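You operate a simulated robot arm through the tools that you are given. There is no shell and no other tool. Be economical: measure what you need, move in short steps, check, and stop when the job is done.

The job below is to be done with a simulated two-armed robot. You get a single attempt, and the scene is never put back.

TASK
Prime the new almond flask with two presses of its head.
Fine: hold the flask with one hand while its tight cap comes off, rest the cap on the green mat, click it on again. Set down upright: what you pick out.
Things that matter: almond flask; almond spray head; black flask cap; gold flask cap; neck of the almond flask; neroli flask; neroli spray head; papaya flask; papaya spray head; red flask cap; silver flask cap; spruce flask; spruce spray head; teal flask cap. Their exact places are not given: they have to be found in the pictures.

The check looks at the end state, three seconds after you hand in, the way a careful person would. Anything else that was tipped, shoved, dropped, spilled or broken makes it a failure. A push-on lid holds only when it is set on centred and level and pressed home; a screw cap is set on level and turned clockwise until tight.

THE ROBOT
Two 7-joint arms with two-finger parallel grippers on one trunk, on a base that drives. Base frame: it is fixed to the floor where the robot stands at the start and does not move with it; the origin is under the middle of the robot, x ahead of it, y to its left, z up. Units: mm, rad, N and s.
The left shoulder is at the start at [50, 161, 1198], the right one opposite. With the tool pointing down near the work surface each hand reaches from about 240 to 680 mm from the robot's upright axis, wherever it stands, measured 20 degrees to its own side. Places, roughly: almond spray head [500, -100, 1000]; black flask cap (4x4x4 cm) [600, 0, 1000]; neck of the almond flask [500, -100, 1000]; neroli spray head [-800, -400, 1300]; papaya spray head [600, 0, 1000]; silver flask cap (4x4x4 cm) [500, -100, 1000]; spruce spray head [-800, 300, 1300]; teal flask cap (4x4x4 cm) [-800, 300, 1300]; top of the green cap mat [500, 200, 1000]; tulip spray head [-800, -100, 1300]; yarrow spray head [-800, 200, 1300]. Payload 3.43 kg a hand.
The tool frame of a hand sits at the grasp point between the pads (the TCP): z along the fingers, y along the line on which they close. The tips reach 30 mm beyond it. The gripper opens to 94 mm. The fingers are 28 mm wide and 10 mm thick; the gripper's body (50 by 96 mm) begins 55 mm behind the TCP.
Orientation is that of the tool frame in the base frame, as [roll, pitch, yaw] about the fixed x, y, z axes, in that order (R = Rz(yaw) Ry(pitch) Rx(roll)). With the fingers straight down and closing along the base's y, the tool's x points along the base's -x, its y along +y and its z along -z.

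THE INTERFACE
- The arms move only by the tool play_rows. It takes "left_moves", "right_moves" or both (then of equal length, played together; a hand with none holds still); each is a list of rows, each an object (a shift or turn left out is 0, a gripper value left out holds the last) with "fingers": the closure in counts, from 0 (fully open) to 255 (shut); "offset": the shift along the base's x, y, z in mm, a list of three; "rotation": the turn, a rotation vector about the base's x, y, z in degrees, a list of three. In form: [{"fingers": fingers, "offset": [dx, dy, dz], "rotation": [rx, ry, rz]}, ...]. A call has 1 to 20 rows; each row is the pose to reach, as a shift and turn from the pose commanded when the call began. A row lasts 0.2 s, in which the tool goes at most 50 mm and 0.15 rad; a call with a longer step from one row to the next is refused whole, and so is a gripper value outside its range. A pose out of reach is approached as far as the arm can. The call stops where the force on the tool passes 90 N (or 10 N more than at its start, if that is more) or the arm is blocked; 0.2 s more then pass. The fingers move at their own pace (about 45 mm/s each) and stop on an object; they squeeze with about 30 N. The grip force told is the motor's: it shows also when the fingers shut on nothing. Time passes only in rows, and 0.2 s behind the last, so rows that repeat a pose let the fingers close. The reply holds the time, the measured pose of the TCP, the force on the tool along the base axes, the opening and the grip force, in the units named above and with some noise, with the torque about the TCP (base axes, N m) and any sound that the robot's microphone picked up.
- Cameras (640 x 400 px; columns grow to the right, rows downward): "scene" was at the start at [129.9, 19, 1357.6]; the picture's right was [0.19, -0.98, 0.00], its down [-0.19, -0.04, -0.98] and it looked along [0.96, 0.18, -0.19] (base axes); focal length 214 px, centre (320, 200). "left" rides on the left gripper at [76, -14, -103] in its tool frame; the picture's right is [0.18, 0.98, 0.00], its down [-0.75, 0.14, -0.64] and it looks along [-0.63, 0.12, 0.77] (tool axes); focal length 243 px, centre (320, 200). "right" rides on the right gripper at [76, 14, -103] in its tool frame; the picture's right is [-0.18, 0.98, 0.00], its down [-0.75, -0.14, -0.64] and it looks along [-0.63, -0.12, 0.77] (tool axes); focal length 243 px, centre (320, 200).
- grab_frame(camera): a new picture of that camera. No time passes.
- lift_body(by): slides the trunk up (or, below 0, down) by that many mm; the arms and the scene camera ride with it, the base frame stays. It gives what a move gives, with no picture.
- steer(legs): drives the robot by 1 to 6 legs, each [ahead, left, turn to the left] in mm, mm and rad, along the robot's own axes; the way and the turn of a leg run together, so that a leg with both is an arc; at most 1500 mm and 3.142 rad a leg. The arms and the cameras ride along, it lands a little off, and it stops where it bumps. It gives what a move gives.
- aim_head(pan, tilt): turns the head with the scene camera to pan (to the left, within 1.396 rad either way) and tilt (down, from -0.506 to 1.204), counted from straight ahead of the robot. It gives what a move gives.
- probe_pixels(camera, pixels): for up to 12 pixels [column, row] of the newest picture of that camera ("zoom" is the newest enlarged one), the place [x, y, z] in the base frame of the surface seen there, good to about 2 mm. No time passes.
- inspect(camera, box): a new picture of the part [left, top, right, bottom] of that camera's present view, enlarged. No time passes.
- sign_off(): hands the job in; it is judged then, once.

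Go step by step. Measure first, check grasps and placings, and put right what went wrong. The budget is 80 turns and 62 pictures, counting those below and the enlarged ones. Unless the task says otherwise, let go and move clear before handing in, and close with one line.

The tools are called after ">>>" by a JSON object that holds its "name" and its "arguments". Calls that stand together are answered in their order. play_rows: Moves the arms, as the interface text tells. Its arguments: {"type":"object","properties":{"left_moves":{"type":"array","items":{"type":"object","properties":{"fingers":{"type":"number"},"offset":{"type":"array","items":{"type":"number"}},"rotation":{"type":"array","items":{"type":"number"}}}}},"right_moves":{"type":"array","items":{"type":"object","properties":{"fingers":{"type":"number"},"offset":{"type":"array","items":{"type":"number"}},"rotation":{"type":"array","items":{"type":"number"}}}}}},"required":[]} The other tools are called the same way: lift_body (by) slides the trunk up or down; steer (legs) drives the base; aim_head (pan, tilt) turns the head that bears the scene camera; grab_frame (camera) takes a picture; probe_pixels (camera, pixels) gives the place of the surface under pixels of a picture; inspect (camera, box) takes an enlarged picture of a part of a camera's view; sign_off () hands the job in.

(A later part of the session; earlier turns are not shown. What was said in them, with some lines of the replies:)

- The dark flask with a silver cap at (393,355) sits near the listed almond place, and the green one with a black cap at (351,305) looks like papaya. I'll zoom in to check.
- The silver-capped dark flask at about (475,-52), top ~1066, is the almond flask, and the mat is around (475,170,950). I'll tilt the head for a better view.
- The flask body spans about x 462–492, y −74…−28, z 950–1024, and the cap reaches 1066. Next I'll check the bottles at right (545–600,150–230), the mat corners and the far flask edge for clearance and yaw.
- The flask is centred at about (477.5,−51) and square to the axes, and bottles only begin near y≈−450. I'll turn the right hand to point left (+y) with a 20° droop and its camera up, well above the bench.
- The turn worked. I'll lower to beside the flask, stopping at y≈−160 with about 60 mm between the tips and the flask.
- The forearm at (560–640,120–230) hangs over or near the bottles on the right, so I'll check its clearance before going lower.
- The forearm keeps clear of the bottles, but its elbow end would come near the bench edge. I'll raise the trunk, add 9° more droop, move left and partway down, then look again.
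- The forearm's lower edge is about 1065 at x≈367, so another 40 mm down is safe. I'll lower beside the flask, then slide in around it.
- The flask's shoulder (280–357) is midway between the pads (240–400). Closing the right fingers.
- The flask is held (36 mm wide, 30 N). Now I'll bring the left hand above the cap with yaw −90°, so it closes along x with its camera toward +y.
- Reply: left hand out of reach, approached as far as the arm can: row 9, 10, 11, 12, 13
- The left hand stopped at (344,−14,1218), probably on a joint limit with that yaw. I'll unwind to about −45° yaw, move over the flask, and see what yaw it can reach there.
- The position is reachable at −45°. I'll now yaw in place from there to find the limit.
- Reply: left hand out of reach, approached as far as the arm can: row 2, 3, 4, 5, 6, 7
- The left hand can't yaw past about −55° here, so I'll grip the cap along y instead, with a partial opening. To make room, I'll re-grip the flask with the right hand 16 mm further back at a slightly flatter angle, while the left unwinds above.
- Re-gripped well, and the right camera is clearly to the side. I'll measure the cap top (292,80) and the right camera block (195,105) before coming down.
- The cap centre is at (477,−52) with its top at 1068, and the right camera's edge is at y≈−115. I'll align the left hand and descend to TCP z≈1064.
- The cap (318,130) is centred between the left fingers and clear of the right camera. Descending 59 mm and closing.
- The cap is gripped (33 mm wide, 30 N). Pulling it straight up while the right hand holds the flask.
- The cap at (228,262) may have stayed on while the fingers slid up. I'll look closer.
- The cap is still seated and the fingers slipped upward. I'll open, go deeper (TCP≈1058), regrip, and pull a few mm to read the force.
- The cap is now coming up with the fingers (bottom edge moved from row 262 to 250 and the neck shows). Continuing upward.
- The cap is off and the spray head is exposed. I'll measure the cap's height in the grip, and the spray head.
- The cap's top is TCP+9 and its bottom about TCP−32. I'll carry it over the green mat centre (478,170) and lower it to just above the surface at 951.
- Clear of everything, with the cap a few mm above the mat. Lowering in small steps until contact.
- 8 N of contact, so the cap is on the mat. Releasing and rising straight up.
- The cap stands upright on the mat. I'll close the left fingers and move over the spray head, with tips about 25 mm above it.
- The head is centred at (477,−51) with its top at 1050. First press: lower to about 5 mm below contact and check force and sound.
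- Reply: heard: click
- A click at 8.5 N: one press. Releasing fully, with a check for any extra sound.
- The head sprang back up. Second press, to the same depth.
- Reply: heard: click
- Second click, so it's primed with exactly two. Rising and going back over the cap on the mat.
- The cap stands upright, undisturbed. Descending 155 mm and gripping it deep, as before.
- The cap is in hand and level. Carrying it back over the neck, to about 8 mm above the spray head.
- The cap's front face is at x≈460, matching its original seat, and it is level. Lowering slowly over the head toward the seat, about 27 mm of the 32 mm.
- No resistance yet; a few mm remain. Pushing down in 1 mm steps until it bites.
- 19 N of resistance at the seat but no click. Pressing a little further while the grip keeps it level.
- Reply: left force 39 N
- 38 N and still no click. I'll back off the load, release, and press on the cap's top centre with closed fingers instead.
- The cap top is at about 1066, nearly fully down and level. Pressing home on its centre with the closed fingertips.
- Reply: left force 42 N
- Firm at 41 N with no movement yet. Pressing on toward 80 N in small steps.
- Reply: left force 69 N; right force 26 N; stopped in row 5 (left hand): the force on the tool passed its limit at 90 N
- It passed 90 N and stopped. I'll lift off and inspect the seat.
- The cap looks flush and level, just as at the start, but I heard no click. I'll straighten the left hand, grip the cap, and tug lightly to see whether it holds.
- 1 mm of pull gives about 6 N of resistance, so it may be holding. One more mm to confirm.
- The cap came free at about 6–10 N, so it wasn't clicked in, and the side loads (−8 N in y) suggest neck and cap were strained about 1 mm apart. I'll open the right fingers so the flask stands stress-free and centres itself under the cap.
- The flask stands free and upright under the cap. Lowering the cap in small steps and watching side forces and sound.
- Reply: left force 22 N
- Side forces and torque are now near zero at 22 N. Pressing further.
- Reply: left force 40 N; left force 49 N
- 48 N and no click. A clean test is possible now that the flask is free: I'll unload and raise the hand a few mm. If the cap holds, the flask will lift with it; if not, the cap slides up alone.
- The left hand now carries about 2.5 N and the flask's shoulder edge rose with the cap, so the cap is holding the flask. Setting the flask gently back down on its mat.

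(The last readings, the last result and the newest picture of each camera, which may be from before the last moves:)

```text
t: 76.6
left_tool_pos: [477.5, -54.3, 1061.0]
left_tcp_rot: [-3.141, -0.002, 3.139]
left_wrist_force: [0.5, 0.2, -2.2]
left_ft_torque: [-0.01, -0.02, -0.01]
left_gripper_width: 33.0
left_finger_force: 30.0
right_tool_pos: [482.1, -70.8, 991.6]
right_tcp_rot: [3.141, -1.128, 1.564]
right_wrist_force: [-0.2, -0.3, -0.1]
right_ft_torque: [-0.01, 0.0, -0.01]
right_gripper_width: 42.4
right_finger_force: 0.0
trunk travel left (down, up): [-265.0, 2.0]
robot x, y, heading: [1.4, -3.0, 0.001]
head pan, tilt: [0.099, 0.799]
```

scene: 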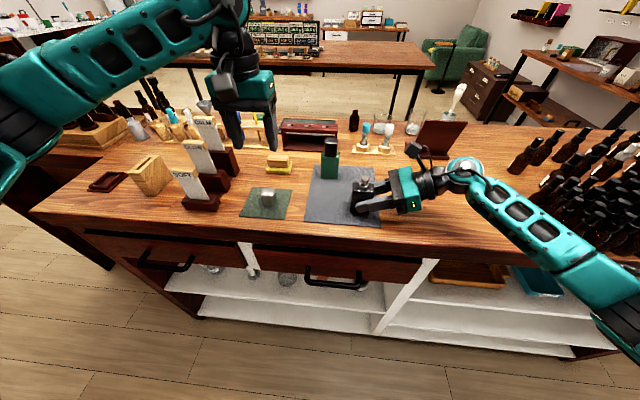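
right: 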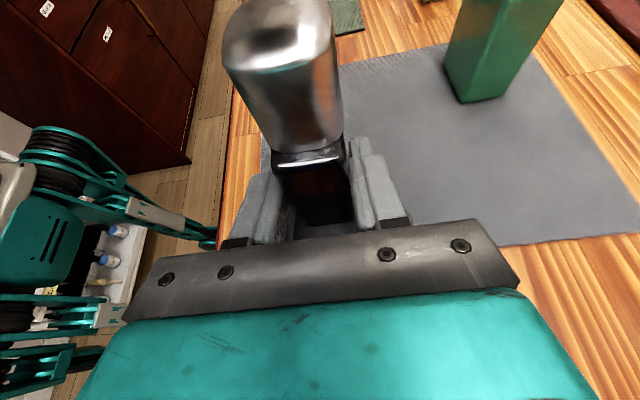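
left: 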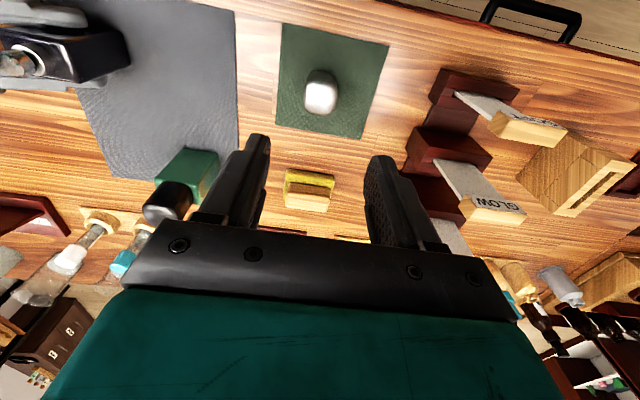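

Still hanging (−2.2 N). Lowering further until the mat takes the weight, then pressing firmly for a last seating.

>>> {"name": "play_rows", "arguments": {"left_moves": [{"offset": [0, 0, -0.7]}, {"offset": [0, 0, -1.4]}, {"offset": [0, 0, -2]}, {"offset": [0, 0, -2.5]}]}}

>>> {"name": "play_rows", "arguments": {"left_moves": [{"offset": [0, 0, -1]}, {"offset": [0, 0, -2]}, {"offset": [0, 0, -3]}, {"offset": [0, 0, -4]}]}}

```text
t: 77.6
left_tool_pos: [478.1, -53.0, 1059.9]
left_tcp_rot: [-3.14, 0.001, 3.138]
left_wrist_force: [-0.3, 0.2, 6.5]
left_ft_torque: [0.15, 0.0, -0.02]
left_gripper_width: 33.0
left_finger_force: 29.6
right_tool_pos: [481.2, -71.1, 992.2]
right_tcp_rot: [3.135, -1.13, 1.565]
right_wrist_force: [-0.2, -0.3, 0.0]
right_ft_torque: [0.01, 0.02, -0.03]
right_gripper_width: 42.5
right_finger_force: 0.0
trunk travel left (down, up): [-265.0, 2.0]
robot x, y, heading: [-2.3, -1.1, 0.004]
head pan, tilt: [0.099, 0.799]
```

```text
t: 78.6
left_tool_pos: [478.4, -54.2, 1059.9]
left_tcp_rot: [-3.135, 0.007, 3.138]
left_wrist_force: [1.3, 1.0, 36.1]
left_ft_torque: [0.45, 0.31, -0.06]
left_gripper_width: 32.9
left_finger_force: 29.8
right_tool_pos: [478.7, -69.6, 992.4]
right_tcp_rot: [3.132, -1.129, 1.571]
right_wrist_force: [-0.4, 0.6, -0.1]
right_ft_torque: [-0.03, 0.04, 0.01]
right_gripper_width: 42.3
right_finger_force: 0.0
trunk travel left (down, up): [-265.0, 2.0]
robot x, y, heading: [-1.0, 1.2, -0.001]
head pan, tilt: [0.099, 0.799]
```

Firmly seated (36 N, no give). Unloading, opening the left fingers, and rising clear.

>>> {"name": "play_rows", "arguments": {"left_moves": [{"offset": [0, 0, 2]}, {"offset": [0, 0, 4]}, {"fingers": 110, "offset": [0, 0, 4]}, {"fingers": 110, "offset": [0, 0, 4]}, {"fingers": 110, "offset": [0, 0, 4]}, {"offset": [0, 0, 15]}, {"offset": [0, 0, 40]}, {"offset": [0, 0, 80]}, {"offset": [0, 20, 115]}, {"offset": [0, 60, 115]}, {"offset": [0, 60, 115]}]}}

>>> {"name": "inspect", "arguments": {"camera": "scene", "box": [330, 145, 410, 215]}}

>>> {"name": "grab_frame", "arguments": {"camera": "right"}}

```text
t: 81.0
left_tool_pos: [479.7, 7.3, 1170.4]
left_tcp_rot: [-3.141, -0.005, 3.138]
left_wrist_force: [0.1, 0.4, -0.1]
left_ft_torque: [0.0, 0.03, -0.01]
left_gripper_width: 53.7
left_finger_force: 0.0
right_tool_pos: [481.1, -71.5, 990.5]
right_tcp_rot: [3.138, -1.13, 1.566]
right_wrist_force: [0.2, 0.3, -1.0]
right_ft_torque: [0.05, 0.02, -0.01]
right_gripper_width: 42.4
right_finger_force: 0.1
trunk travel left (down, up): [-265.0, 2.0]
robot x, y, heading: [-2.4, 2.6, -0.003]
head pan, tilt: [0.099, 0.799]
```

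```text
5.71 times, centred on (370, 180) of scene
```

zoom: 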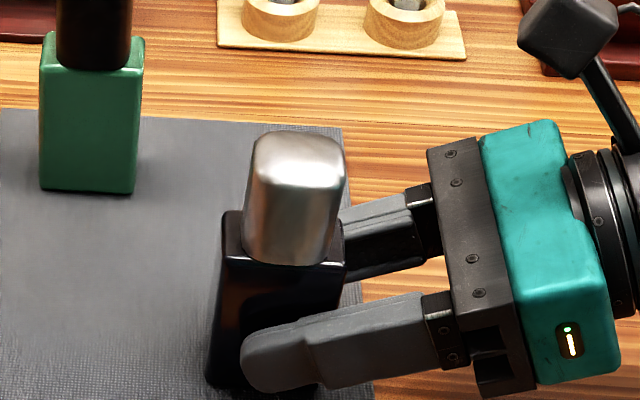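

```text
5 pictures are left
```

right: 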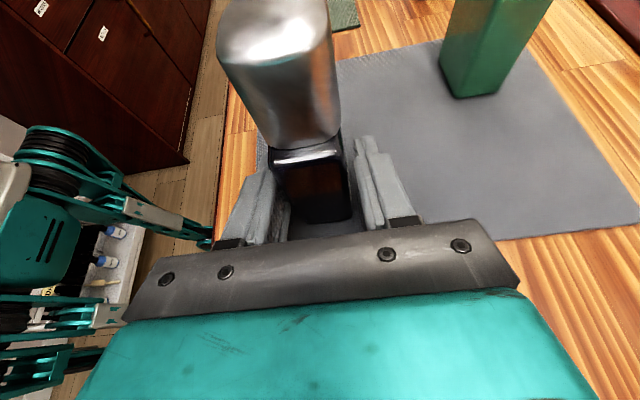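

The cap is flush and level on the upright flask. Opening the right fingers wider and backing straight out along −y, then up.

>>> {"name": "play_rows", "arguments": {"right_moves": [{"fingers": 60}, {"fingers": 60}, {"fingers": 60}, {"offset": [-2, -15, 0]}, {"offset": [-2, -35, 0]}, {"offset": [-2, -60, 0]}, {"offset": [-2, -80, 5]}, {"offset": [-2, -90, 30]}, {"offset": [-2, -90, 70]}, {"offset": [-2, -90, 110]}, {"offset": [-2, -90, 110]}]}}

>>> {"name": "grab_frame", "arguments": {"camera": "scene"}}

>>> {"name": "inspect", "arguments": {"camera": "scene", "box": [320, 130, 420, 220]}}

```text
t: 83.4
left_tool_pos: [479.1, 6.3, 1171.4]
left_tcp_rot: [3.14, 0.0, 3.138]
left_wrist_force: [0.1, -0.4, -1.4]
left_ft_torque: [-0.01, 0.03, 0.02]
left_gripper_width: 53.7
left_finger_force: 0.1
right_tool_pos: [479.8, -160.0, 1101.6]
right_tcp_rot: [3.141, -1.131, 1.563]
right_wrist_force: [0.4, -0.6, 0.5]
right_ft_torque: [0.0, 0.0, -0.02]
right_gripper_width: 71.8
right_finger_force: 0.0
trunk travel left (down, up): [-265.0, 2.0]
robot x, y, heading: [1.8, -2.5, -0.001]
head pan, tilt: [0.099, 0.799]
```

```text
4 pictures are left
```

scene: 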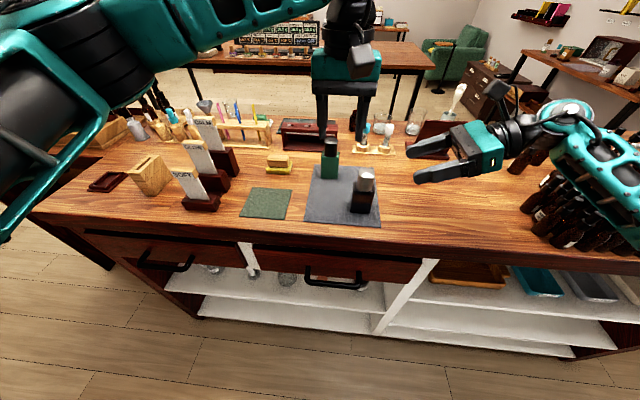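

```text
4.44 times, centred on (370, 175) of scene
```

zoom: 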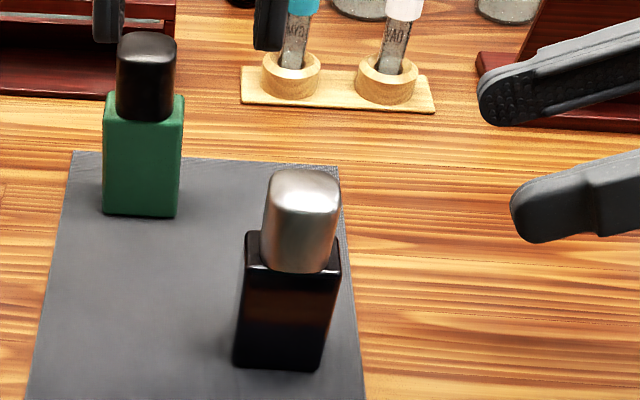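

The almond flask stands upright on its mat with the cap level and flush. Everything else is where it was, and both hands are clear, so I'm handing in.

>>> {"name": "sign_off", "arguments": {}}

```text
The job is handed in.
```

The almond flask was primed with two clicked presses, and its silver cap is back on and upright; I heard no click from the cap, but it held the flask's weight in a lift test.
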